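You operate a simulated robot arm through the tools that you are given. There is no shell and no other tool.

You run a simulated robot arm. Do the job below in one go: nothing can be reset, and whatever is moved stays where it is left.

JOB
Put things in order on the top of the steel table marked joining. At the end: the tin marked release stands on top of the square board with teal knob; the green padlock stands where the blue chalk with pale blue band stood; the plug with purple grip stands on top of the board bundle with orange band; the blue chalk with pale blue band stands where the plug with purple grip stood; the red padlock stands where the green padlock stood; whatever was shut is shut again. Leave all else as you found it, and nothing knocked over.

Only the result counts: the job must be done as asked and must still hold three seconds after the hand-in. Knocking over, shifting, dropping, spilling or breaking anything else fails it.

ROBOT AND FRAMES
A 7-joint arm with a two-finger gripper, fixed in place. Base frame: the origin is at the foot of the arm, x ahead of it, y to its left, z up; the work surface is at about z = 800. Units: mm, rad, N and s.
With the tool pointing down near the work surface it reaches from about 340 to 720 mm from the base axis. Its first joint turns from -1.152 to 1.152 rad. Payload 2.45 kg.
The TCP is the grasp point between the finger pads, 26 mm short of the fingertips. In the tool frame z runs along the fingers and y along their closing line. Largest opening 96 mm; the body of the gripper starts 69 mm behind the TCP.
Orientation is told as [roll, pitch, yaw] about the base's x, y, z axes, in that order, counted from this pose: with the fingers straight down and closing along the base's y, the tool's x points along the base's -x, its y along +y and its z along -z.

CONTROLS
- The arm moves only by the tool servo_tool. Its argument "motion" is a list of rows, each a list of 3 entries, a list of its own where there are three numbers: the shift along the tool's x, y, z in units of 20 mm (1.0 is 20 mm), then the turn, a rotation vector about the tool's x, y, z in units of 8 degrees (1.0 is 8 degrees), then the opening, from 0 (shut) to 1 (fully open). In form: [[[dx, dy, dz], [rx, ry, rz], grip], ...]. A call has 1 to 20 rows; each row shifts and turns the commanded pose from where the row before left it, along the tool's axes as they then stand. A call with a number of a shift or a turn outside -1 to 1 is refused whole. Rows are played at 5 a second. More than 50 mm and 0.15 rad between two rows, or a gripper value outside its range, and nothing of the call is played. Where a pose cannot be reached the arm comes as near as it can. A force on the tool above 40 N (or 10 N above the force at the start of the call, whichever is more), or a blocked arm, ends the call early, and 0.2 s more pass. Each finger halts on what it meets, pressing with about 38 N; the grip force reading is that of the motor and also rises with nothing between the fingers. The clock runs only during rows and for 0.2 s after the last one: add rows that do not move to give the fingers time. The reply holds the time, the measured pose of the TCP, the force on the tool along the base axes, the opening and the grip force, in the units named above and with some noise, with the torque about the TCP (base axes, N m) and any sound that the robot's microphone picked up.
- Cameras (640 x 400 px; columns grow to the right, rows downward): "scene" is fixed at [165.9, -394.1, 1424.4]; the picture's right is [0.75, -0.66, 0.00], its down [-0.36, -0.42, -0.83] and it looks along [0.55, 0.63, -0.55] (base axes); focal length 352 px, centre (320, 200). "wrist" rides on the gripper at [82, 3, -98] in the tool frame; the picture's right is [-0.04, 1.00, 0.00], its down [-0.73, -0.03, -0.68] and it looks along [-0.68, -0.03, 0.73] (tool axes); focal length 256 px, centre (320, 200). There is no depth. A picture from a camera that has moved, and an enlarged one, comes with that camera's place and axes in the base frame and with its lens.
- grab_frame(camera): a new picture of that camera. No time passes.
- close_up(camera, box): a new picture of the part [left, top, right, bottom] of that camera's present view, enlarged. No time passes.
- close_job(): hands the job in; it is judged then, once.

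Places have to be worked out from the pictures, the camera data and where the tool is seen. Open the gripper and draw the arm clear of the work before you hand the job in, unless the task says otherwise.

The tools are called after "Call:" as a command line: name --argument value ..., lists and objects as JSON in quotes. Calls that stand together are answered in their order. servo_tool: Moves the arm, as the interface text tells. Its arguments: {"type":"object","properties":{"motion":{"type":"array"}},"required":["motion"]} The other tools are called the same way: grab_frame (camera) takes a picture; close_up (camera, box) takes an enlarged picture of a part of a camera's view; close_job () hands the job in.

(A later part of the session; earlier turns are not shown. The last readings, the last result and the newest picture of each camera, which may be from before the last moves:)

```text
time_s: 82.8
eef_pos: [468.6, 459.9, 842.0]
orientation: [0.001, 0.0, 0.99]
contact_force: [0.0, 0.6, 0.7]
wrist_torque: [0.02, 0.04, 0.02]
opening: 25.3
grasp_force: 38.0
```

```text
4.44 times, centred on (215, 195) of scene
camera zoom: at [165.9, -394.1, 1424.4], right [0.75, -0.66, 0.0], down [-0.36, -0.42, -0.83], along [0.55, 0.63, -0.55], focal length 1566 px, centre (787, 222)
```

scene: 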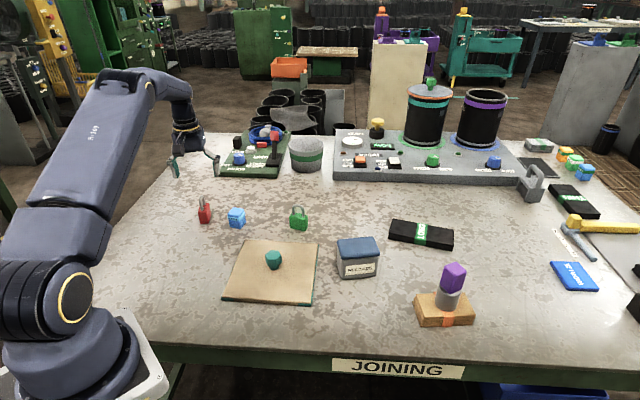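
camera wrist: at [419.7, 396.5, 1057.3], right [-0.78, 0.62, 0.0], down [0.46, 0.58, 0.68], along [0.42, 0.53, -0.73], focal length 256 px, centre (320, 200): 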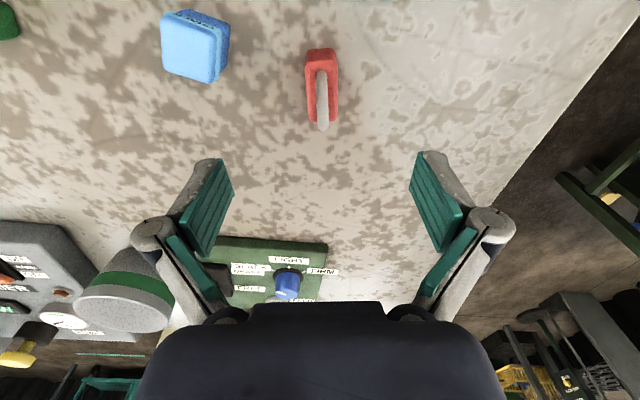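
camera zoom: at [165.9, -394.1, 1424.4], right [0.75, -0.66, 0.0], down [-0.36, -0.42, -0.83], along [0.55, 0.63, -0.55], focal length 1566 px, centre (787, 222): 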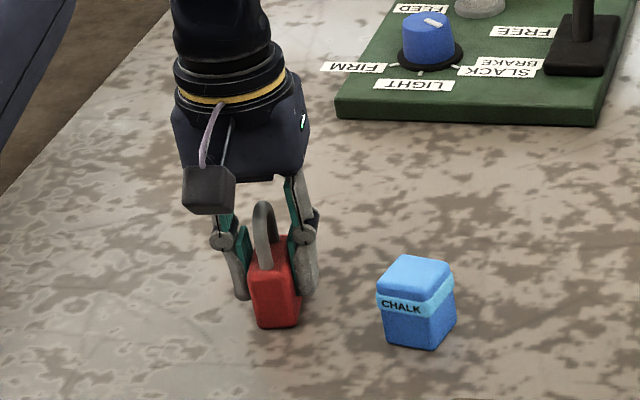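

The red padlock is gripped (25.3 mm) and centred. I'll lift, turn to yaw ≈ 0.5, and carry it to the green padlock's old place.

Call:
servo_tool --motion '[[[0, 0, -0.4], [0, 0, 0], 0], [[0, 0, -0.8], [0, 0, 0], 0], [[0, 0, -1], [0, 0, 0], 0], [[0, 0, -1], [0, 0, 0], 0], [[0, 0, -1], [0, 0, 0], 0], [[0, 0, -1], [0, 0, 0], 0], [[0, 0, -0.8], [0, 0, 0], 0], [[0, 0, 0], [0, 0, 0.878], 0], [[0, 0, 0], [0, 0, 0.878], 0], [[0, 0, 0], [0, 0, 0.878], 0], [[0, 0, 0], [0, 0, 0.878], 0], [[0, 0, 0], [0, 0, 0], 0]]'

Call:
servo_tool --motion '[[[0.925, -0.615, 0], [0, 0, 0], 0], [[0.925, -0.615, 0], [0, 0, 0], 0], [[0.925, -0.615, 0], [0, 0, 0], 0], [[0.925, -0.615, 0], [0, 0, 0], 0], [[0.925, -0.615, 0], [0, 0, 0], 0], [[0.925, -0.615, 0], [0, 0, 0], 0], [[0.925, -0.615, 0], [0, 0, 0], 0], [[0.925, -0.615, 0], [0, 0, 0], 0], [[0.925, -0.615, 0], [0, 0, 0], 0], [[0.925, -0.615, 0], [0, 0, 0], 0], [[0.925, -0.615, 0], [0, 0, 0], 0], [[0.925, -0.615, 0], [0, 0, 0], 0], [[0.925, -0.615, 0], [0, 0, 0], 0], [[0.925, -0.615, 0], [0, 0, 0], 0], [[0.925, -0.615, 0], [0, 0, 0], 0], [[0, 0, 0], [0, 0, 0], 0], [[0, 0, 0], [0, 0, 0], 0]]'

Call:
grab_frame --camera "wrist"

Call:
grab_frame --camera "scene"

```text
time_s: 85.4
eef_pos: [467.8, 461.6, 961.2]
orientation: [0.0, 0.0, 0.498]
contact_force: [0.2, -1.1, -0.2]
wrist_torque: [-0.06, 0.0, -0.02]
opening: 25.4
grasp_force: 37.8
```

```text
time_s: 89.0
eef_pos: [314.8, 167.3, 961.3]
orientation: [0.001, -0.001, 0.499]
contact_force: [0.7, 0.6, -1.1]
wrist_torque: [-0.01, 0.0, 0.0]
opening: 25.3
grasp_force: 38.2
```

```text
taken
camera wrist: at [243.2, 130.3, 1059.6], right [-0.44, 0.9, 0.0], down [0.66, 0.33, 0.68], along [0.61, 0.3, -0.73], focal length 256 px, centre (320, 200)
```

wrist: 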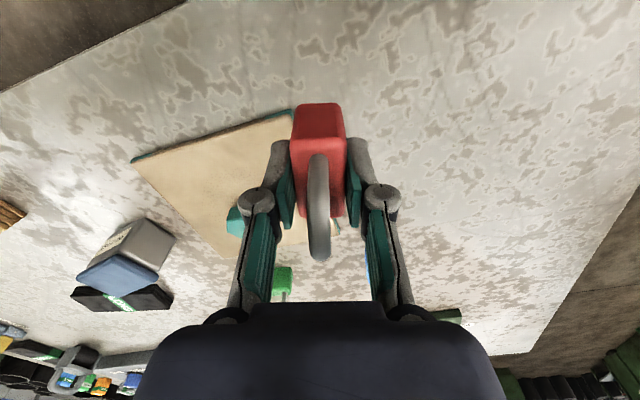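

```text
taken
```

scene: 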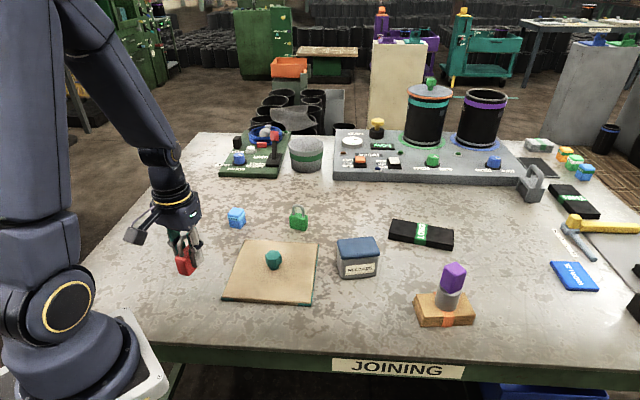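

The red padlock is held over the green one's old spot. I'm lowering to z ≈ 858 and rechecking the position.

Call:
servo_tool --motion '[[[0, 0, 0.9], [0, 0, 0], 0], [[0, 0, 0.9], [0, 0, 0], 0], [[0, 0, 0.9], [0, 0, 0], 0], [[0, 0, 0.9], [0, 0, 0], 0], [[0, 0, 0.9], [0, 0, 0], 0], [[0, 0, 0.6], [0, 0, 0], 0], [[0, 0, 0], [0, 0, 0], 0], [[0, 0, 0], [0, 0, 0], 0]]'

Call:
close_up --camera "scene" --box '[160, 240, 250, 330]'

Call:
grab_frame --camera "wrist"

```text
time_s: 90.8
eef_pos: [314.3, 165.4, 860.4]
orientation: [0.0, 0.0, 0.499]
contact_force: [0.1, 0.5, -1.5]
wrist_torque: [-0.04, 0.03, 0.0]
opening: 25.5
grasp_force: 37.5
```

```text
4.44 times, centred on (205, 285) of scene
camera zoom: at [165.9, -394.1, 1424.4], right [0.75, -0.66, 0.0], down [-0.36, -0.42, -0.83], along [0.55, 0.63, -0.55], focal length 1566 px, centre (831, -178)
```

zoom: 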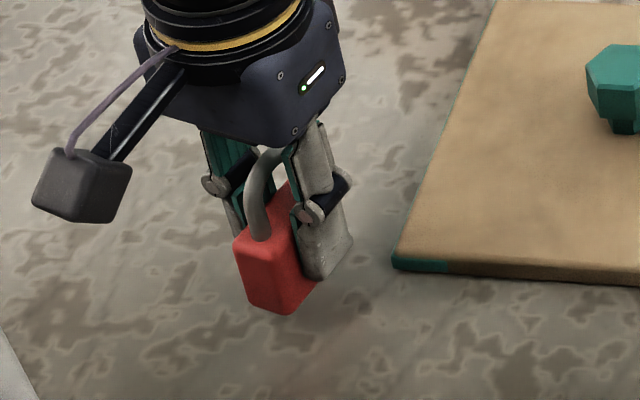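

```text
taken
camera wrist: at [241.6, 129.5, 958.6], right [-0.44, 0.9, 0.0], down [0.66, 0.33, 0.68], along [0.61, 0.3, -0.73], focal length 256 px, centre (320, 200)
```

wrist: 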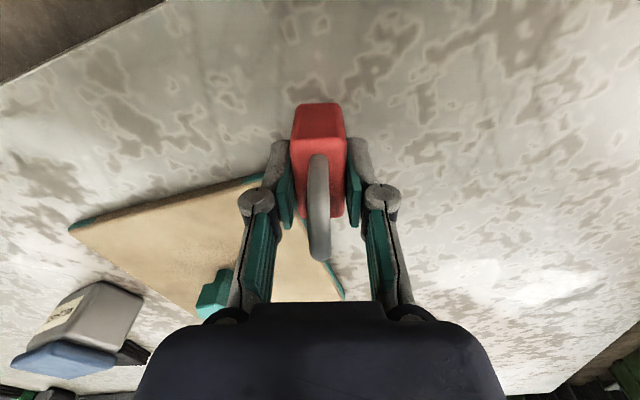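

The position reads (314.3, 165.4), within about 1 mm. I'm lowering close to the table.

Call:
servo_tool --motion '[[[0.03, 0, 0.35], [0, 0, 0], 0], [[0, 0, 0.3], [0, 0, 0], 0], [[0, 0, 0.15], [0, 0, 0], 0], [[0, 0, 0.05], [0, 0, 0], 0], [[0, 0, 0], [0, 0, 0], 0]]'

```text
time_s: 92.0
eef_pos: [312.7, 165.8, 843.2]
orientation: [-0.001, 0.001, 0.499]
contact_force: [-0.4, 0.1, -1.7]
wrist_torque: [-0.02, 0.0, 0.05]
opening: 25.7
grasp_force: 37.6
```

Call:
servo_tool --motion '[[[0, 0, 0.04], [0, 0, 0], 0], [[0, 0, 0.04], [0, 0, 0], 0], [[0, 0, 0], [0, 0, 0], 0]]'

```text
time_s: 92.8
eef_pos: [311.8, 165.0, 840.9]
orientation: [0.0, -0.001, 0.5]
contact_force: [-4.3, -6.6, 34.7]
wrist_torque: [-0.14, 0.1, 0.01]
opening: 25.3
grasp_force: 37.7
```

There is contact with 35 N. Easing back up by about 0.8 mm.

Call:
servo_tool --motion '[[[0, 0, -0.03], [0, 0, 0], 0], [[0, 0, 0], [0, 0, 0], 0]]'

```text
time_s: 93.4
eef_pos: [313.6, 166.4, 842.0]
orientation: [0.0, -0.001, 0.499]
contact_force: [-0.9, 0.0, -2.0]
wrist_torque: [0.04, 0.0, 0.03]
opening: 25.4
grasp_force: 37.5
```

It is now just free of the table. I'll lower 0.25 mm and release with a modest opening.

Call:
servo_tool --motion '[[[0, 0, 0.013], [0, 0, 0], 0], [[0, 0, 0], [0, 0, 0], 0], [[0, 0, 0], [0, 0, 0], 0.3], [[0, 0, 0], [0, 0, 0], 0.4], [[0, 0, 0], [0, 0, 0], 0.5], [[0, 0, 0], [0, 0, 0], 0.6], [[0, 0, 0], [0, 0, 0], 0.6]]'

Call:
grab_frame --camera "wrist"

Call:
close_up --camera "scene" --box '[160, 240, 250, 330]'

```text
time_s: 95.0
eef_pos: [313.2, 166.4, 841.9]
orientation: [0.001, 0.0, 0.499]
contact_force: [-0.6, 0.6, -0.1]
wrist_torque: [0.04, 0.01, 0.01]
opening: 57.7
grasp_force: 0.1
```

```text
taken
camera wrist: at [240.6, 130.3, 939.7], right [-0.44, 0.9, 0.0], down [0.66, 0.33, 0.68], along [0.61, 0.3, -0.73], focal length 256 px, centre (320, 200)
```

wrist: 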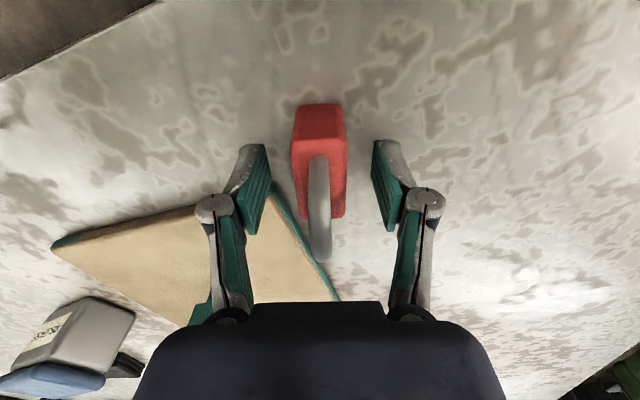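

```text
4.44 times, centred on (205, 285) of scene
camera zoom: at [165.9, -394.1, 1424.4], right [0.75, -0.66, 0.0], down [-0.36, -0.42, -0.83], along [0.55, 0.63, -0.55], focal length 1566 px, centre (831, -178)
```

zoom: 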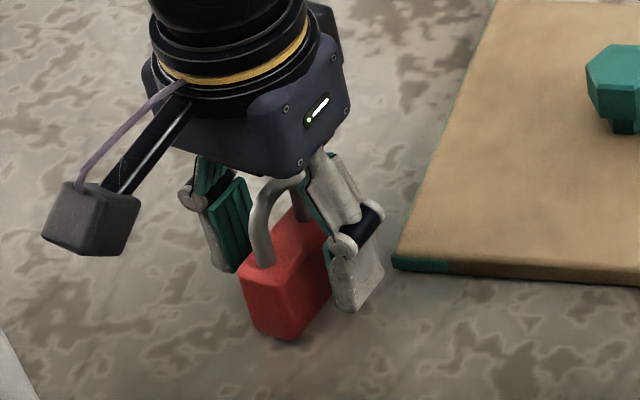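

The red padlock stands in the green one's old place, its centre within about 1 mm. Last is the tin: I'm rising, turning to yaw ≈ −0.57 so the fingers span its short side, and moving above it.

Call:
servo_tool --motion '[[[0, 0, -0.5], [0, 0, 0], 0.6], [[0, 0, -1], [0, 0, 0], 0.6], [[0, 0, -1], [0, 0, 0], 0.6], [[0, 0, -1], [0, 0, 0], 0.6], [[0, 0, -1], [0, 0, 0], 1], [[0, 0, -1], [0, 0, 0], 1], [[0, 0, -0.5], [0, 0, 0], 1], [[0, 0, 0], [0, 0, 0.958], 1], [[0, 0, 0], [0, 0, 0.958], 1], [[0, 0, 0], [0, 0, 0.958], 1], [[0, 0, 0], [0, 0, 0.958], 1], [[0, 0, 0], [0, 0, 0.958], 1], [[0, 0, 0], [0, 0, 0.958], 1], [[0, 0, 0], [0, 0, 0.958], 1], [[0, 0, 0], [0, 0, 0.958], 1], [[0, 0, 0], [0, 0, 0], 1]]'

Call:
servo_tool --motion '[[[-0.969, 0.166, 0], [0, 0, 0], 1], [[-0.969, 0.166, 0], [0, 0, 0], 1], [[-0.969, 0.166, 0], [0, 0, 0], 1], [[-0.969, 0.166, 0], [0, 0, 0], 1], [[-0.969, 0.166, 0], [0, 0, 0], 1], [[-0.969, 0.166, 0], [0, 0, 0], 1], [[-0.969, 0.166, 0], [0, 0, 0], 1], [[-0.969, 0.166, 0], [0, 0, 0], 1], [[-0.969, 0.166, 0], [0, 0, 0], 1], [[-0.969, 0.166, 0], [0, 0, 0], 1], [[-0.969, 0.166, 0], [0, 0, 0], 1], [[-0.969, 0.166, 0], [0, 0, 0], 1], [[-0.969, 0.166, 0], [0, 0, 0], 1], [[-0.969, 0.166, 0], [0, 0, 0], 1], [[0, 0, 0], [0, 0, 0], 1]]'

Call:
grab_frame --camera "wrist"

Call:
grab_frame --camera "scene"

```text
time_s: 98.4
eef_pos: [314.1, 164.8, 961.3]
orientation: [0.0, 0.0, -0.573]
contact_force: [0.2, 1.1, 0.2]
wrist_torque: [0.03, -0.02, -0.06]
opening: 96.1
grasp_force: 0.1
```

```text
time_s: 101.6
eef_pos: [565.3, 58.4, 960.6]
orientation: [0.001, -0.001, -0.571]
contact_force: [0.0, 0.8, 0.4]
wrist_torque: [0.0, -0.02, 0.03]
opening: 96.0
grasp_force: 0.1
```

```text
taken
camera wrist: at [500.5, 104.2, 1059.2], right [0.57, 0.82, 0.0], down [0.6, -0.42, 0.68], along [0.56, -0.39, -0.73], focal length 256 px, centre (320, 200)
```

wrist: 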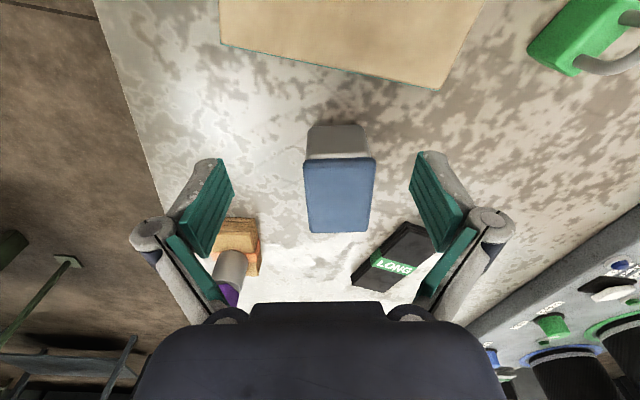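

```text
taken
```

scene: 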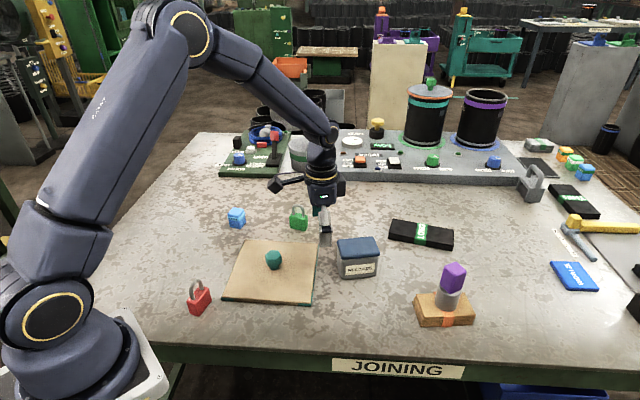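

All the earlier placements stand. I'll enlarge the tin from this angle to measure its offset and check the lid.

Call:
close_up --camera "wrist" --box '[275, 110, 405, 245]'

Call:
close_up --camera "scene" --box '[320, 225, 400, 290]'

Call:
close_up --camera "scene" --box '[170, 190, 330, 325]'

```text
2.96 times, centred on (340, 178) of wrist
camera zoom: at [500.5, 104.2, 1059.2], right [0.57, 0.82, 0.0], down [0.6, -0.42, 0.68], along [0.56, -0.39, -0.73], focal length 758 px, centre (261, 267)
```

zoom: 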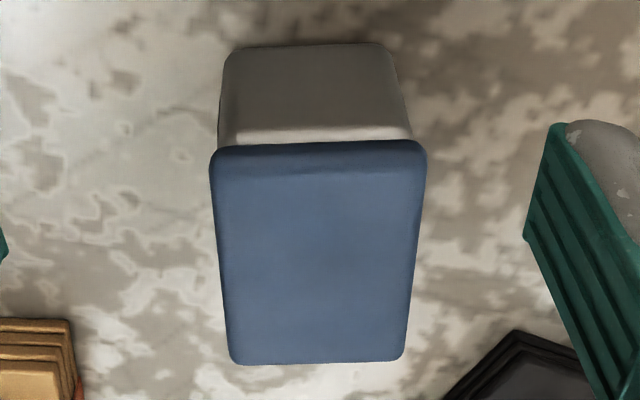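

```text
6.15 times, centred on (360, 258) of scene
camera zoom: at [165.9, -394.1, 1424.4], right [0.75, -0.66, 0.0], down [-0.36, -0.42, -0.83], along [0.55, 0.63, -0.55], focal length 2168 px, centre (74, -154)
```

zoom: 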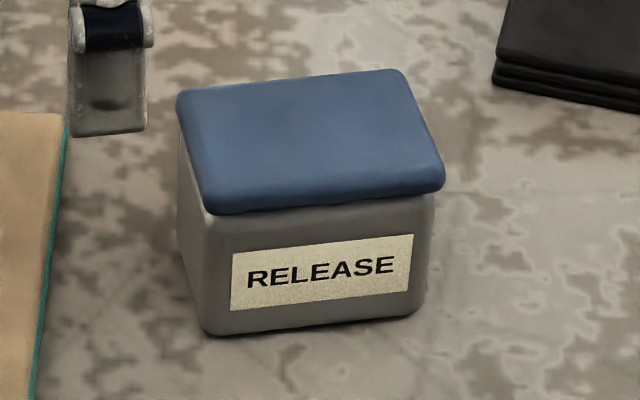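

```text
2.96 times, centred on (250, 258) of scene
camera zoom: at [165.9, -394.1, 1424.4], right [0.75, -0.66, 0.0], down [-0.36, -0.42, -0.83], along [0.55, 0.63, -0.55], focal length 1044 px, centre (527, 30)
```

zoom: 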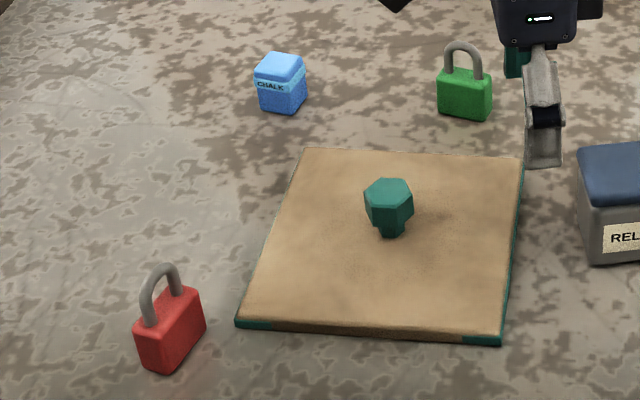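

The tin is 60 mm wide with a lid 64 mm wide and about 95 mm long, centred about 96 mm ahead and 14 mm to the right. I'll move over it and come down partway to verify.

Call:
servo_tool --motion '[[[-0.965, 0.143, 0], [0, 0, 0], 1], [[-0.965, 0.143, 0], [0, 0, 0], 1], [[-0.965, 0.143, 0], [0, 0, 0], 1], [[-0.965, 0.143, 0], [0, 0, 0], 1], [[-0.965, 0.143, 0], [0, 0, -0.1], 1], [[0, 0, 0.8], [0, 0, 0], 1], [[0, 0, 0.8], [0, 0, 0], 1], [[0, 0, 0], [0, 0, 0], 1]]'

Call:
grab_frame --camera "wrist"

Call:
close_up --camera "scene" --box '[310, 180, 420, 290]'

```text
time_s: 103.4
eef_pos: [655.4, 18.3, 929.6]
orientation: [0.0, -0.001, -0.556]
contact_force: [0.0, 0.1, 0.6]
wrist_torque: [-0.02, 0.02, -0.07]
opening: 96.1
grasp_force: 0.0
```

```text
taken
camera wrist: at [588.7, 64.4, 1028.4], right [0.56, 0.83, 0.0], down [0.61, -0.41, 0.68], along [0.56, -0.38, -0.73], focal length 256 px, centre (320, 200)
```

wrist: 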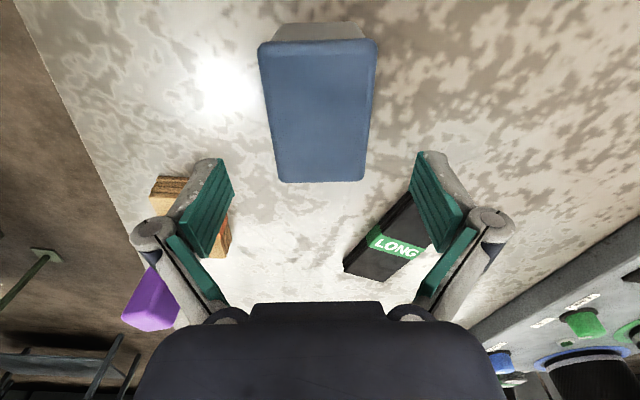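

```text
3.64 times, centred on (365, 235) of scene
camera zoom: at [165.9, -394.1, 1424.4], right [0.75, -0.66, 0.0], down [-0.36, -0.42, -0.83], along [0.55, 0.63, -0.55], focal length 1281 px, centre (156, 73)
```

zoom: 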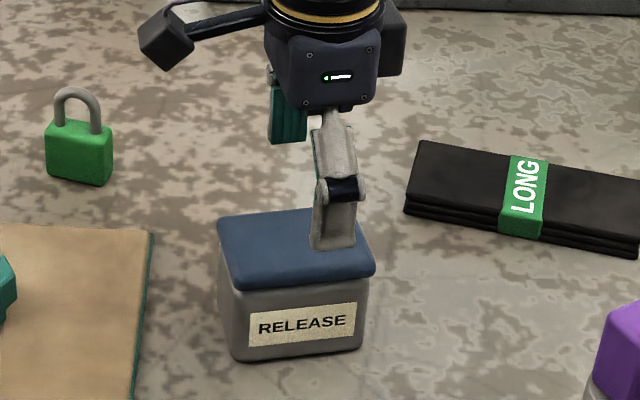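

The tin is centred within about 2 mm and 1°. I'll trim and descend to z ≈ 828, so the pads hold the body below the lid.

Call:
servo_tool --motion '[[[0.1, -0.045, 0.5], [0, 0, 0.1], 1], [[0, 0, 0.9], [0, 0, 0], 1], [[0, 0, 0.9], [0, 0, 0], 1], [[0, 0, 0.9], [0, 0, 0], 1], [[0, 0, 0.9], [0, 0, 0], 1], [[0, 0, 0.6], [0, 0, 0], 1], [[0, 0, 0.3], [0, 0, 0], 1], [[0, 0, 0], [0, 0, 0], 1]]'

Call:
grab_frame --camera "wrist"

Call:
close_up --camera "scene" --box '[310, 200, 410, 290]'

```text
time_s: 105.2
eef_pos: [653.2, 19.5, 829.2]
orientation: [0.001, 0.0, -0.57]
contact_force: [-0.1, -0.5, -0.4]
wrist_torque: [0.0, 0.0, -0.02]
opening: 96.2
grasp_force: 0.1
```

```text
taken
camera wrist: at [587.1, 65.6, 927.2], right [0.57, 0.82, 0.0], down [0.6, -0.42, 0.68], along [0.56, -0.39, -0.73], focal length 256 px, centre (320, 200)
```

wrist: 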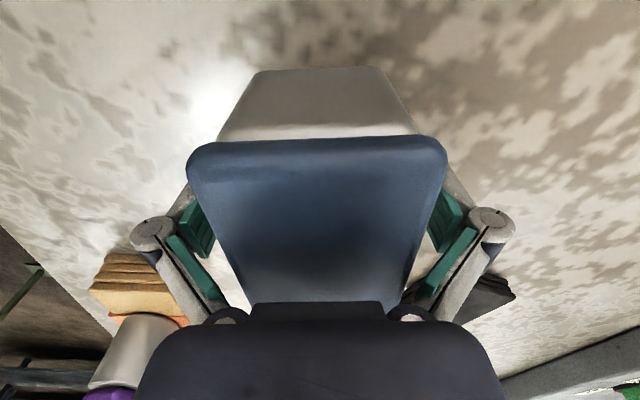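

```text
4.44 times, centred on (360, 245) of scene
camera zoom: at [165.9, -394.1, 1424.4], right [0.75, -0.66, 0.0], down [-0.36, -0.42, -0.83], along [0.55, 0.63, -0.55], focal length 1566 px, centre (142, 0)
```

zoom: 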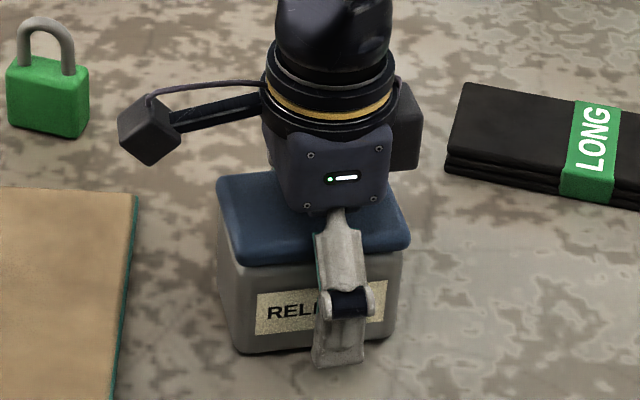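

The fingers straddle the tin with the palm well above the lid. Closing on the body.

Call:
servo_tool --motion '[[[0, 0, 0], [0, 0, 0], 0.8], [[0, 0, 0], [0, 0, 0], 0.7], [[0, 0, 0], [0, 0, 0], 0.5], [[0, 0, 0], [0, 0, 0], 0.3], [[0, 0, 0], [0, 0, 0], 0], [[0, 0, 0], [0, 0, 0], 0], [[0, 0, 0], [0, 0, 0], 0]]'

Call:
grab_frame --camera "wrist"

Call:
close_up --camera "scene" --box '[310, 200, 410, 290]'

```text
time_s: 106.8
eef_pos: [654.2, 18.9, 831.1]
orientation: [0.001, -0.004, -0.571]
contact_force: [-4.9, 2.6, 33.6]
wrist_torque: [0.18, 0.51, 0.03]
opening: 76.5
grasp_force: 37.9
```

```text
taken
camera wrist: at [587.3, 65.8, 929.1], right [0.57, 0.82, 0.0], down [0.6, -0.42, 0.68], along [0.56, -0.39, -0.73], focal length 256 px, centre (320, 200)
```

wrist: 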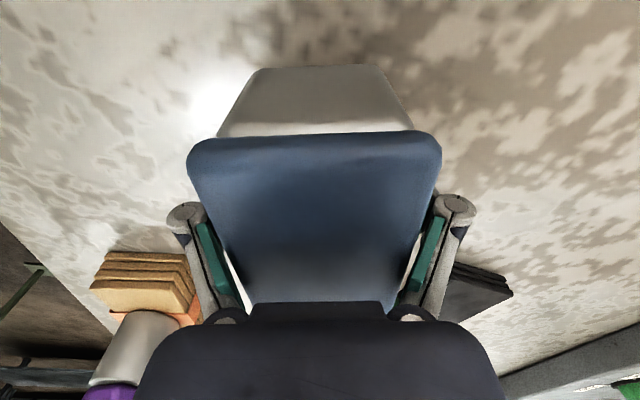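

```text
4.44 times, centred on (360, 245) of scene
camera zoom: at [165.1, -394.1, 1424.6], right [0.75, -0.66, 0.0], down [-0.36, -0.42, -0.83], along [0.55, 0.63, -0.55], focal length 1566 px, centre (142, 0)
```

zoom: 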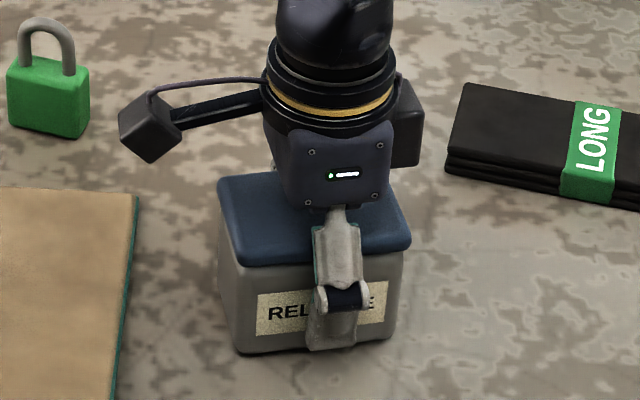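

The fingers stopped at 76 mm with 34 N pushing up. The upper finger links are resting on the lid's edges, so the grip is too low for this tall tin. I'll open again right away and check the tin.

Call:
servo_tool --motion '[[[0, 0, 0], [0, 0, 0], 1], [[0, 0, 0], [0, 0, 0], 1], [[0, 0, 0], [0, 0, 0], 1]]'

Call:
grab_frame --camera "wrist"

Call:
close_up --camera "scene" --box '[310, 200, 410, 290]'

```text
time_s: 107.6
eef_pos: [653.1, 17.6, 828.7]
orientation: [-0.001, 0.0, -0.571]
contact_force: [0.4, 0.4, 1.3]
wrist_torque: [0.03, -0.02, 0.01]
opening: 96.0
grasp_force: 0.1
```

```text
taken
camera wrist: at [586.8, 65.5, 926.9], right [0.57, 0.82, 0.0], down [0.6, -0.42, 0.68], along [0.56, -0.39, -0.73], focal length 256 px, centre (320, 200)
```

wrist: 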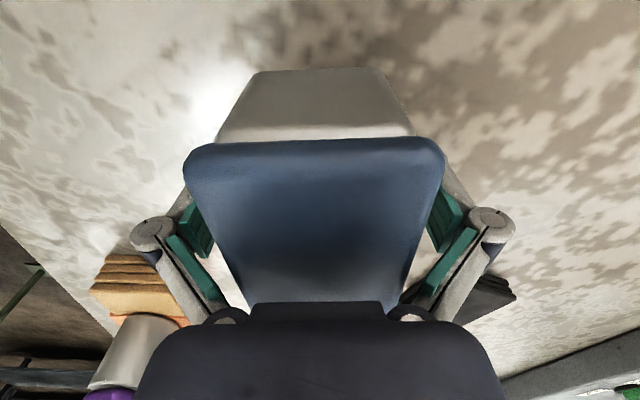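

```text
4.44 times, centred on (360, 245) of scene
camera zoom: at [165.9, -394.1, 1424.4], right [0.75, -0.66, 0.0], down [-0.36, -0.42, -0.83], along [0.55, 0.63, -0.55], focal length 1566 px, centre (142, 0)
```

zoom: 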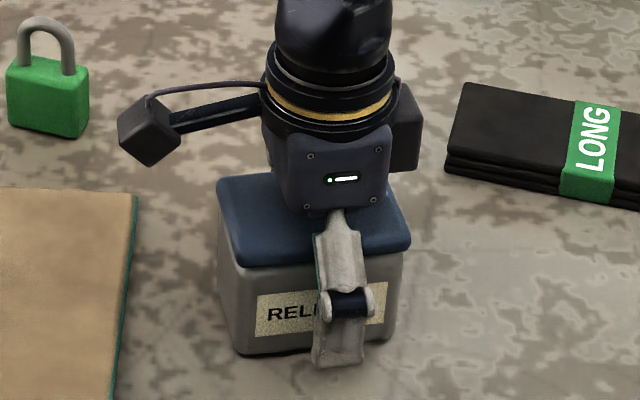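

The tin is undisturbed. I'll raise the hand 18 mm so the links clear the lid's top and the pads span the rim, then close. After that I'll do a tiny test lift to see whether the lid and body come up together.

Call:
servo_tool --motion '[[[0, 0, -0.5], [0, 0, 0], 1], [[0, 0, -0.4], [0, 0, 0], 1], [[0, 0, 0], [0, 0, 0], 1]]'

Call:
grab_frame --camera "wrist"

Call:
close_up --camera "scene" --box '[320, 215, 400, 285]'

```text
time_s: 108.4
eef_pos: [653.6, 19.3, 846.9]
orientation: [0.0, 0.0, -0.571]
contact_force: [-0.1, -0.2, 1.0]
wrist_torque: [0.01, -0.03, -0.05]
opening: 96.0
grasp_force: 0.2
```

```text
taken
camera wrist: at [587.3, 65.4, 945.4], right [0.57, 0.82, 0.0], down [0.6, -0.42, 0.68], along [0.56, -0.39, -0.73], focal length 256 px, centre (320, 200)
```

wrist: 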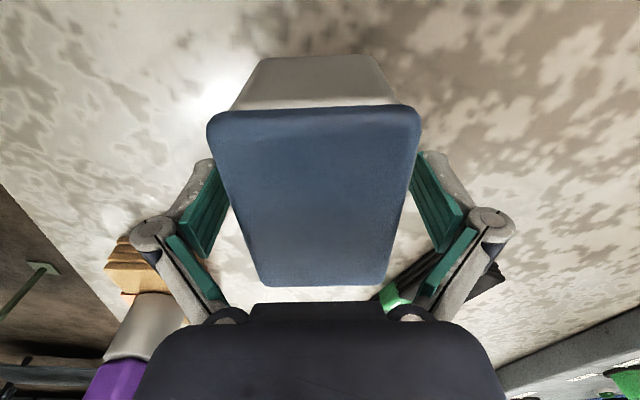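

```text
5.71 times, centred on (360, 250) of scene
camera zoom: at [165.9, -394.1, 1424.4], right [0.75, -0.66, 0.0], down [-0.36, -0.42, -0.83], along [0.55, 0.63, -0.55], focal length 2014 px, centre (91, -86)
```

zoom: 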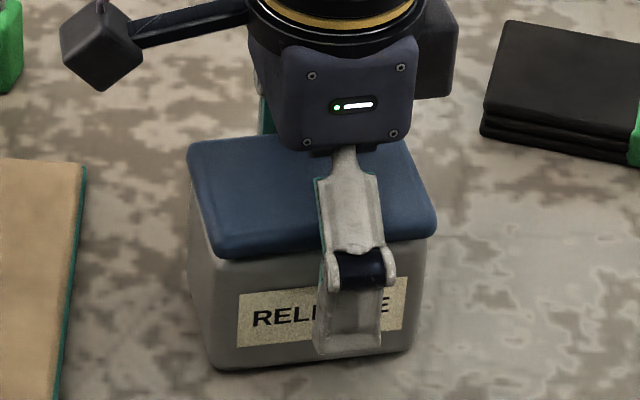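

The lid lies within the pad span now. Closing gently.

Call:
servo_tool --motion '[[[0, 0, 0], [0, 0, 0], 0.8], [[0, 0, 0], [0, 0, 0], 0.7], [[0, 0, 0], [0, 0, 0], 0.5], [[0, 0, 0], [0, 0, 0], 0.3], [[0, 0, 0], [0, 0, 0], 0], [[0, 0, 0], [0, 0, 0], 0]]'

Call:
grab_frame --camera "wrist"

Call:
close_up --camera "scene" --box '[320, 215, 400, 285]'

```text
time_s: 109.8
eef_pos: [654.2, 18.5, 846.9]
orientation: [-0.001, 0.0, -0.571]
contact_force: [-0.8, -0.7, 2.7]
wrist_torque: [-0.03, 0.07, 0.04]
opening: 62.9
grasp_force: 38.4
```

```text
taken
camera wrist: at [587.3, 65.3, 945.4], right [0.57, 0.82, 0.0], down [0.6, -0.42, 0.68], along [0.56, -0.39, -0.73], focal length 256 px, centre (320, 200)
```

wrist: 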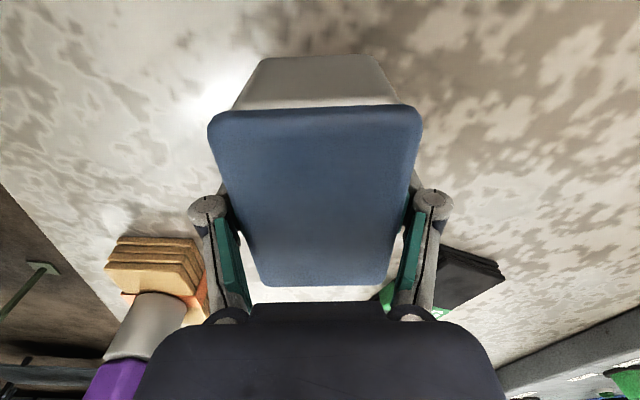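

```text
5.71 times, centred on (360, 250) of scene
camera zoom: at [165.9, -394.1, 1424.4], right [0.75, -0.66, 0.0], down [-0.36, -0.42, -0.83], along [0.55, 0.63, -0.55], focal length 2014 px, centre (91, -86)
```

zoom: 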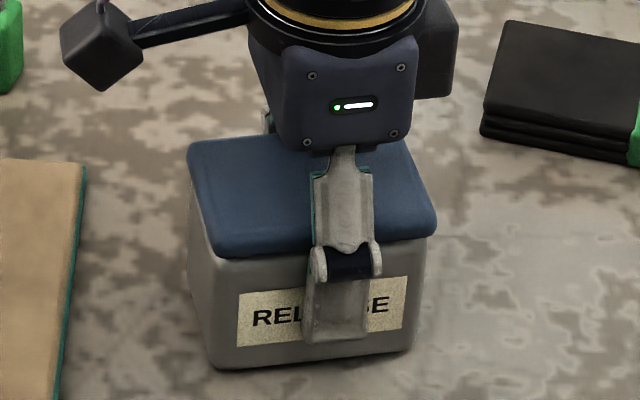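

It is gripped at 62.9 mm with no reaction force. Test lift of 4 mm.

Call:
servo_tool --motion '[[[0, 0, -0.1], [0, 0, 0], 0], [[0, 0, -0.1], [0, 0, 0], 0], [[0, 0, 0], [0, 0, 0], 0]]'

Call:
close_up --camera "scene" --box '[320, 215, 400, 285]'

Call:
close_up --camera "wrist" --box '[190, 30, 440, 210]'

```text
time_s: 110.6
eef_pos: [654.1, 19.1, 851.8]
orientation: [-0.001, 0.0, -0.57]
contact_force: [-0.5, 0.0, -2.1]
wrist_torque: [0.0, -0.02, 0.0]
opening: 62.6
grasp_force: 38.2
```

```text
5.71 times, centred on (360, 250) of scene
camera zoom: at [166.0, -394.1, 1424.4], right [0.75, -0.66, 0.0], down [-0.36, -0.42, -0.83], along [0.55, 0.63, -0.55], focal length 2014 px, centre (91, -86)
```

zoom: 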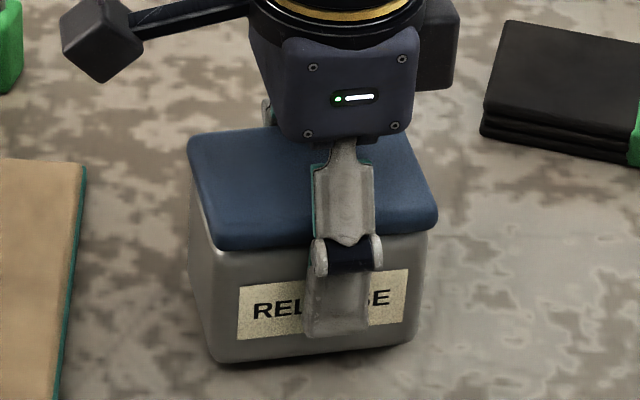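

```text
2.22 times, centred on (315, 120) of wrist
camera zoom: at [587.6, 65.4, 949.2], right [0.57, 0.82, 0.0], down [0.6, -0.42, 0.68], along [0.56, -0.39, -0.73], focal length 569 px, centre (331, 378)
```

zoom: 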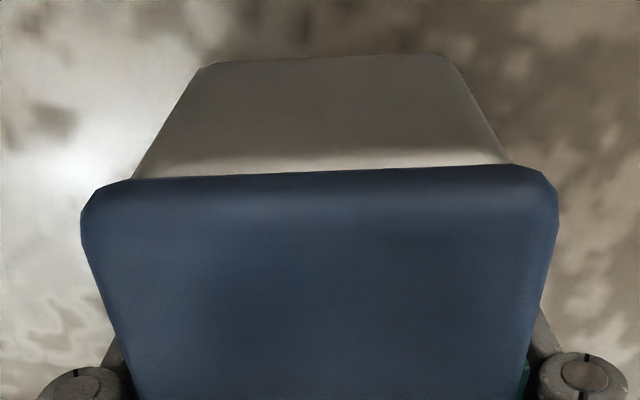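

The whole tin, label and lid together, rose as one, so the grip is good. I'll lift higher, turn 13° to line up with the board's edges, and carry it over the board's near-right quadrant beside the knob.

Call:
servo_tool --motion '[[[0, 0, -0.4], [0, 0, 0], 0], [[0, 0, -0.8], [0, 0, 0], 0], [[0, 0, -0.9], [0, 0, 0], 0], [[0, 0, -0.9], [0, 0, 0], 0], [[0, 0, -0.9], [0, 0, 0], 0], [[0, 0, -0.5], [0, 0, 0], 0], [[0, 0, 0], [0, 0, 0.55], 0], [[0, 0, 0], [0, 0, 0.55], 0], [[0, 0, 0], [0, 0, 0.53], 0], [[0, 0, 0], [0, 0, 0], 0]]'

Call:
grab_frame --camera "scene"

Call:
grab_frame --camera "wrist"

```text
time_s: 112.8
eef_pos: [653.6, 18.6, 940.9]
orientation: [0.0, 0.0, -0.799]
contact_force: [0.0, 0.6, -3.6]
wrist_torque: [-0.01, 0.0, -0.02]
opening: 62.6
grasp_force: 37.6
```

```text
taken
```

scene: 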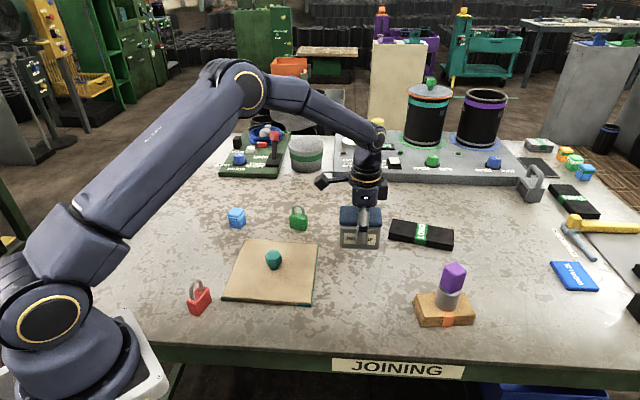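

```text
taken
camera wrist: at [599.7, 78.9, 1037.6], right [0.74, 0.67, 0.0], down [0.49, -0.55, 0.68], along [0.45, -0.51, -0.73], focal length 256 px, centre (320, 200)
```

wrist: 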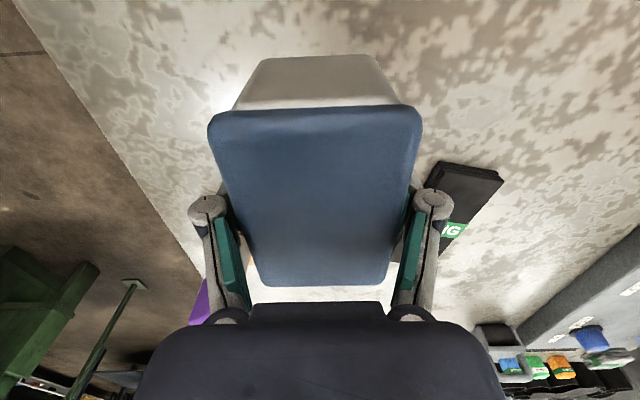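

The tin is held steady (about 3.6 N). Carrying it over the board.

Call:
servo_tool --motion '[[[0.883, -0.471, 0], [0, 0, 0], 0], [[0.883, -0.471, 0], [0, 0, 0], 0], [[0.883, -0.471, 0], [0, 0, 0], 0], [[0.883, -0.471, 0], [0, 0, 0], 0], [[0.883, -0.471, 0], [0, 0, 0], 0], [[0.883, -0.471, 0], [0, 0, 0], 0], [[0.883, -0.471, 0], [0, 0, 0], 0], [[0.883, -0.471, 0], [0, 0, 0], 0], [[0.883, -0.471, 0], [0, 0, 0], 0], [[0, 0, 0], [0, 0, 0], 0], [[0, 0, 0], [0, 0, 0], 0]]'

Call:
grab_frame --camera "wrist"

Call:
close_up --camera "scene" --box '[200, 170, 360, 320]'

```text
time_s: 115.2
eef_pos: [482.1, 73.9, 939.1]
orientation: [-0.001, 0.001, -0.798]
contact_force: [0.2, 0.2, -2.3]
wrist_torque: [0.0, 0.0, 0.01]
opening: 62.5
grasp_force: 38.2
```

```text
taken
camera wrist: at [428.1, 133.8, 1037.6], right [0.74, 0.67, 0.0], down [0.49, -0.55, 0.68], along [0.45, -0.5, -0.73], focal length 256 px, centre (320, 200)
```

wrist: 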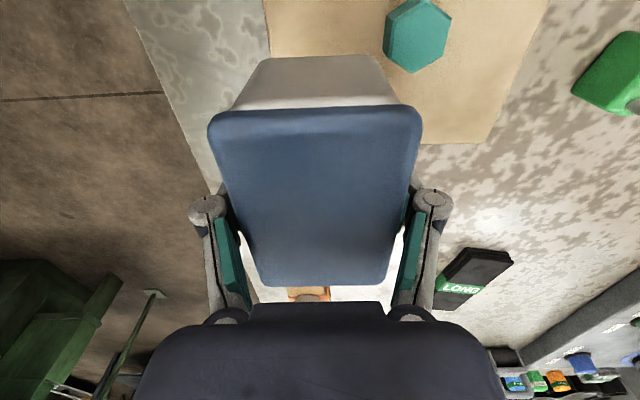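

```text
2.67 times, centred on (280, 245) of scene
camera zoom: at [166.0, -394.1, 1424.4], right [0.75, -0.66, 0.0], down [-0.36, -0.42, -0.83], along [0.55, 0.63, -0.55], focal length 940 px, centre (427, 80)
```

zoom: 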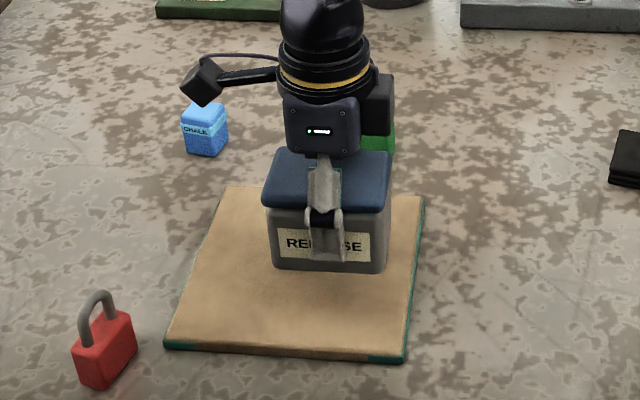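

The wrist view shows the tin clear of the knob by about 8 mm and about 9–10 mm inside both board edges. Lowering to just above the board.

Call:
servo_tool --motion '[[[0, 0, 0.8], [0, 0, 0], 0], [[0, 0, 0.8], [0, 0, 0], 0], [[0, 0, 0.8], [0, 0, 0], 0], [[0, 0, 0.8], [0, 0, 0], 0], [[0, 0, 0.4], [0, 0, 0], 0], [[0, 0, 0], [0, 0, 0], 0]]'

Call:
grab_frame --camera "wrist"

Call:
close_up --camera "scene" --box '[220, 210, 340, 320]'

```text
time_s: 116.6
eef_pos: [483.1, 72.0, 868.1]
orientation: [-0.002, 0.001, -0.797]
contact_force: [0.8, -0.7, -2.6]
wrist_torque: [-0.02, 0.01, 0.01]
opening: 62.5
grasp_force: 38.3
```

```text
taken
camera wrist: at [428.2, 134.5, 965.9], right [0.74, 0.67, 0.0], down [0.49, -0.55, 0.68], along [0.45, -0.5, -0.73], focal length 256 px, centre (320, 200)
```

wrist: 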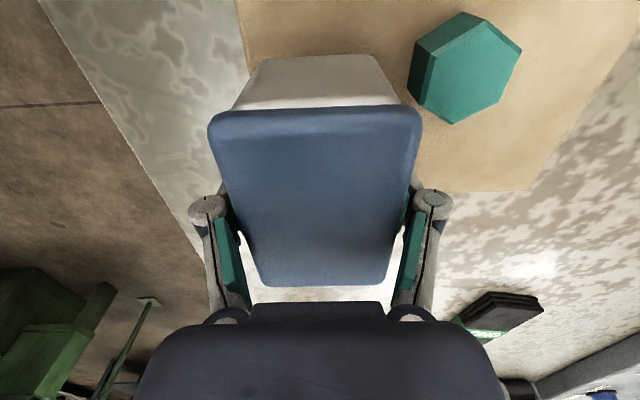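

```text
3.64 times, centred on (280, 265) of scene
camera zoom: at [166.0, -394.1, 1424.4], right [0.75, -0.66, 0.0], down [-0.36, -0.42, -0.83], along [0.55, 0.63, -0.55], focal length 1281 px, centre (466, -36)
```

zoom: 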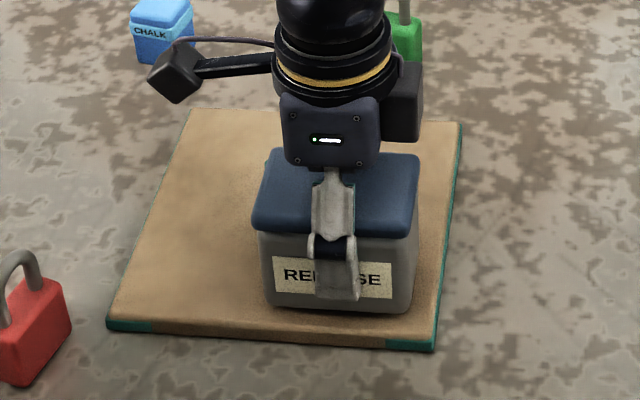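

The tin hovers about 10 mm over the board, clear of the knob and edges. I'm lowering slowly.

Call:
servo_tool --motion '[[[0, 0, 0.2], [0, 0, 0], 0], [[0, 0, 0.15], [0, 0, 0], 0], [[0, 0, 0.05], [0, 0, 0], 0], [[0, 0, 0], [0, 0, 0], 0]]'

```text
time_s: 117.6
eef_pos: [481.8, 73.4, 860.2]
orientation: [0.0, -0.002, -0.798]
contact_force: [-5.2, -0.8, 26.6]
wrist_torque: [-0.04, 0.03, 0.11]
opening: 62.9
grasp_force: 37.5
```

The tin has touched down at z ≈ 860 with 27 N. Easing up.

Call:
servo_tool --motion '[[[0, 0, -0.035], [0, 0, 0], 0], [[0, 0, 0], [0, 0, 0], 0]]'

```text
time_s: 118.2
eef_pos: [482.2, 73.1, 861.4]
orientation: [0.0, -0.001, -0.798]
contact_force: [0.1, -1.8, 7.9]
wrist_torque: [0.14, -0.34, 0.03]
opening: 62.7
grasp_force: 37.7
```

The load is down to 8 N. A hair more up, then I'll open gently to a moderate width.

Call:
servo_tool --motion '[[[0, 0, -0.015], [0, 0, 0], 0], [[0, 0, 0], [0, 0, 0], 0], [[0, 0, 0], [0, 0, 0], 0.68], [[0, 0, 0], [0, 0, 0], 0.74], [[0, 0, 0], [0, 0, 0], 0.82], [[0, 0, 0], [0, 0, 0], 0.86], [[0, 0, 0], [0, 0, 0], 0.86]]'

Call:
grab_frame --camera "wrist"

Call:
close_up --camera "scene" --box '[220, 210, 340, 320]'

```text
time_s: 119.8
eef_pos: [480.7, 72.8, 861.3]
orientation: [-0.001, 0.0, -0.796]
contact_force: [-0.2, 0.0, 0.1]
wrist_torque: [0.01, 0.0, 0.0]
opening: 82.5
grasp_force: 0.2
```

```text
taken
camera wrist: at [427.7, 134.5, 959.6], right [0.74, 0.67, 0.0], down [0.49, -0.55, 0.68], along [0.45, -0.5, -0.73], focal length 256 px, centre (320, 200)
```

wrist: 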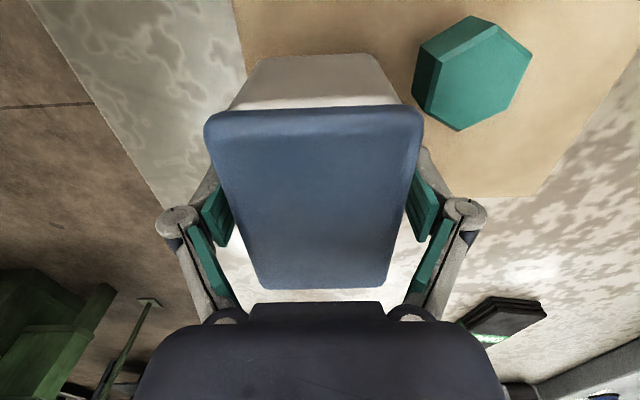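

```text
3.64 times, centred on (280, 265) of scene
camera zoom: at [165.9, -394.1, 1424.4], right [0.75, -0.66, 0.0], down [-0.36, -0.42, -0.83], along [0.55, 0.63, -0.55], focal length 1281 px, centre (466, -36)
```

zoom: 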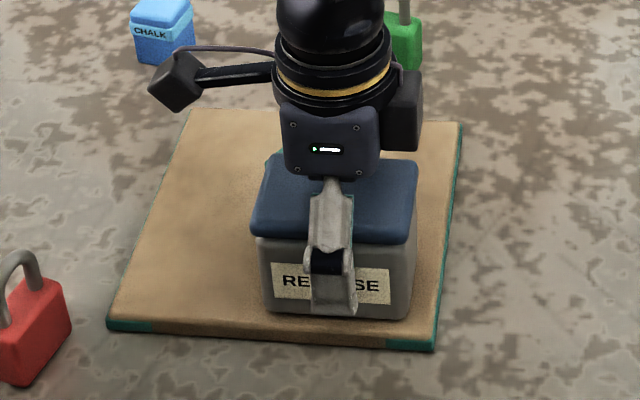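

The tin stands on the board, free of the fingers. I'm rising straight up and drawing the arm clear, then inspecting everything.

Call:
servo_tool --motion '[[[0, 0, -0.4], [0, 0, 0], 0.86], [[0, 0, -0.8], [0, 0, 0], 0.86], [[0, 0, -1], [0, 0, 0], 0.86], [[0, 0, -1], [0, 0, 0], 0.86], [[0, 0, -1], [0, 0, 0], 1], [[0, 0, -1], [0, 0, 0], 1], [[0, 0, -1], [0, 0, 0], 1], [[0, 0, -1], [0, 0, 0], 1], [[0, 0, -1], [0, 0, 0], 1], [[0, 0, -1], [0, 0, 0], 1], [[0, 0, -1], [0, 0, 0], 1], [[0, 0, -1], [0, 0, 0], 1], [[0, 0, -1], [0, 0, 0], 1], [[0, 0, -1], [0, 0, 0], 1], [[0, 0, -1], [0, 0, 0], 1], [[0, 0, -1], [0, 0, 0], 1], [[0, 0, 0], [0, 0, 0], 1]]'

Call:
grab_frame --camera "scene"

Call:
grab_frame --camera "wrist"

```text
time_s: 123.4
eef_pos: [482.4, 72.5, 1164.0]
orientation: [-0.001, -0.001, -0.799]
contact_force: [-0.3, 0.0, 0.2]
wrist_torque: [0.0, 0.0, 0.01]
opening: 96.0
grasp_force: 0.0
```

```text
taken
```

scene: 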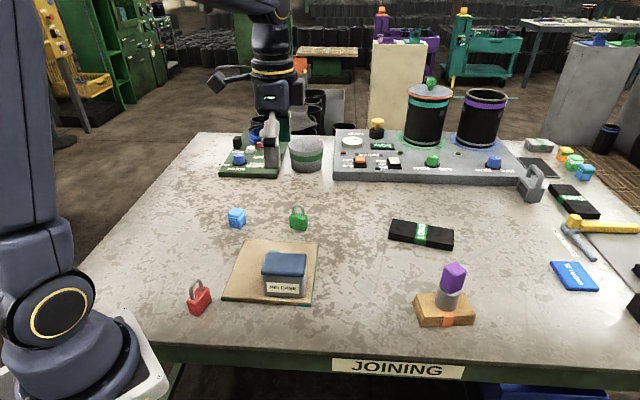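

```text
taken
camera wrist: at [427.8, 133.5, 1262.9], right [0.74, 0.67, 0.0], down [0.49, -0.55, 0.68], along [0.45, -0.5, -0.73], focal length 256 px, centre (320, 200)
```

wrist: 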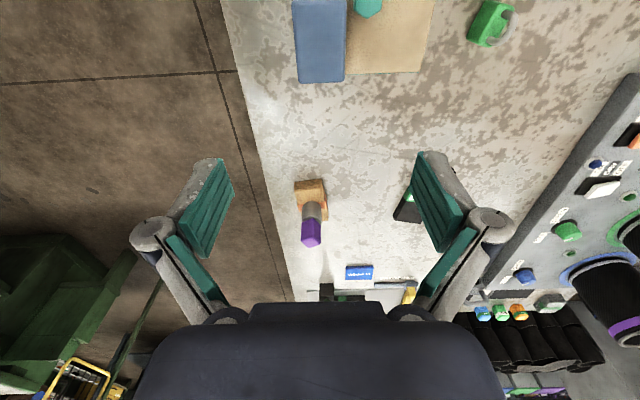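

Everything stands. I'll enlarge the final arrangement to check for tilt or a shift of the board or lid.

Call:
close_up --camera "scene" --box '[180, 180, 340, 320]'

Call:
close_up --camera "scene" --box '[250, 235, 325, 310]'

Call:
close_up --camera "scene" --box '[380, 210, 490, 335]'

Call:
close_up --camera "scene" --box '[500, 130, 640, 300]'

```text
2.86 times, centred on (260, 250) of scene
camera zoom: at [165.9, -394.1, 1424.4], right [0.75, -0.66, 0.0], down [-0.36, -0.42, -0.83], along [0.55, 0.63, -0.55], focal length 1007 px, centre (491, 57)
```

zoom: 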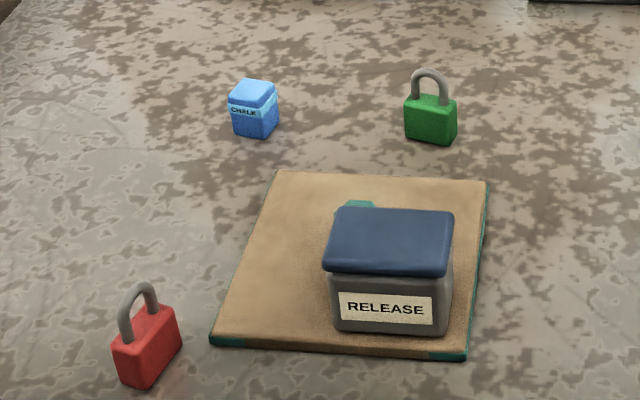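

```text
5.33 times, centred on (288, 272) of scene
camera zoom: at [165.9, -394.1, 1424.4], right [0.75, -0.66, 0.0], down [-0.36, -0.42, -0.83], along [0.55, 0.63, -0.55], focal length 1879 px, centre (493, -187)
```

zoom: 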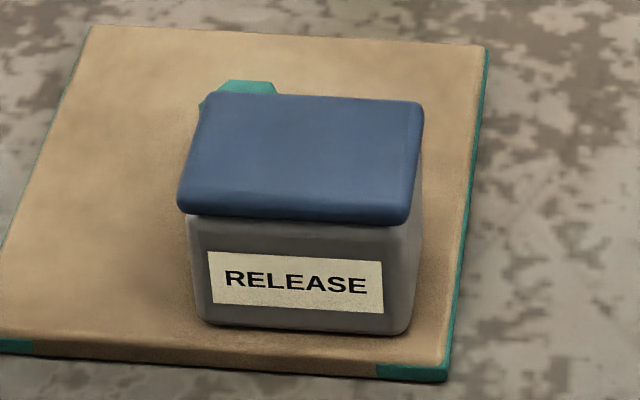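

```text
3.20 times, centred on (435, 272) of scene
camera zoom: at [165.9, -394.1, 1424.4], right [0.75, -0.66, 0.0], down [-0.36, -0.42, -0.83], along [0.55, 0.63, -0.55], focal length 1128 px, centre (-48, -32)
```

zoom: 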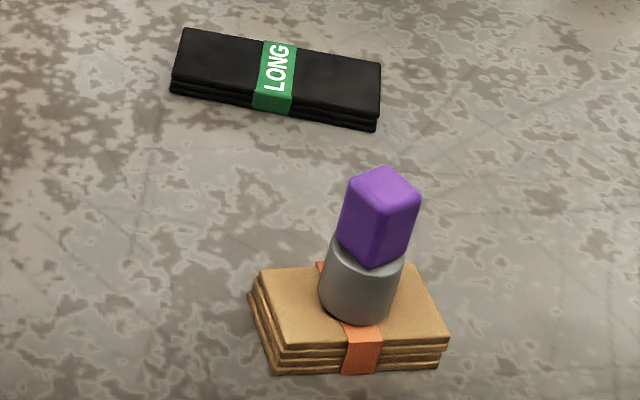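

```text
2.35 times, centred on (570, 215) of scene
camera zoom: at [165.9, -394.1, 1424.4], right [0.75, -0.66, 0.0], down [-0.36, -0.42, -0.83], along [0.55, 0.63, -0.55], focal length 829 px, centre (-268, 165)
```

zoom: 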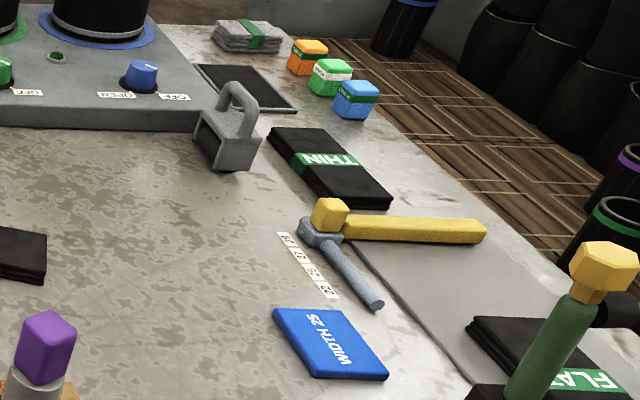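

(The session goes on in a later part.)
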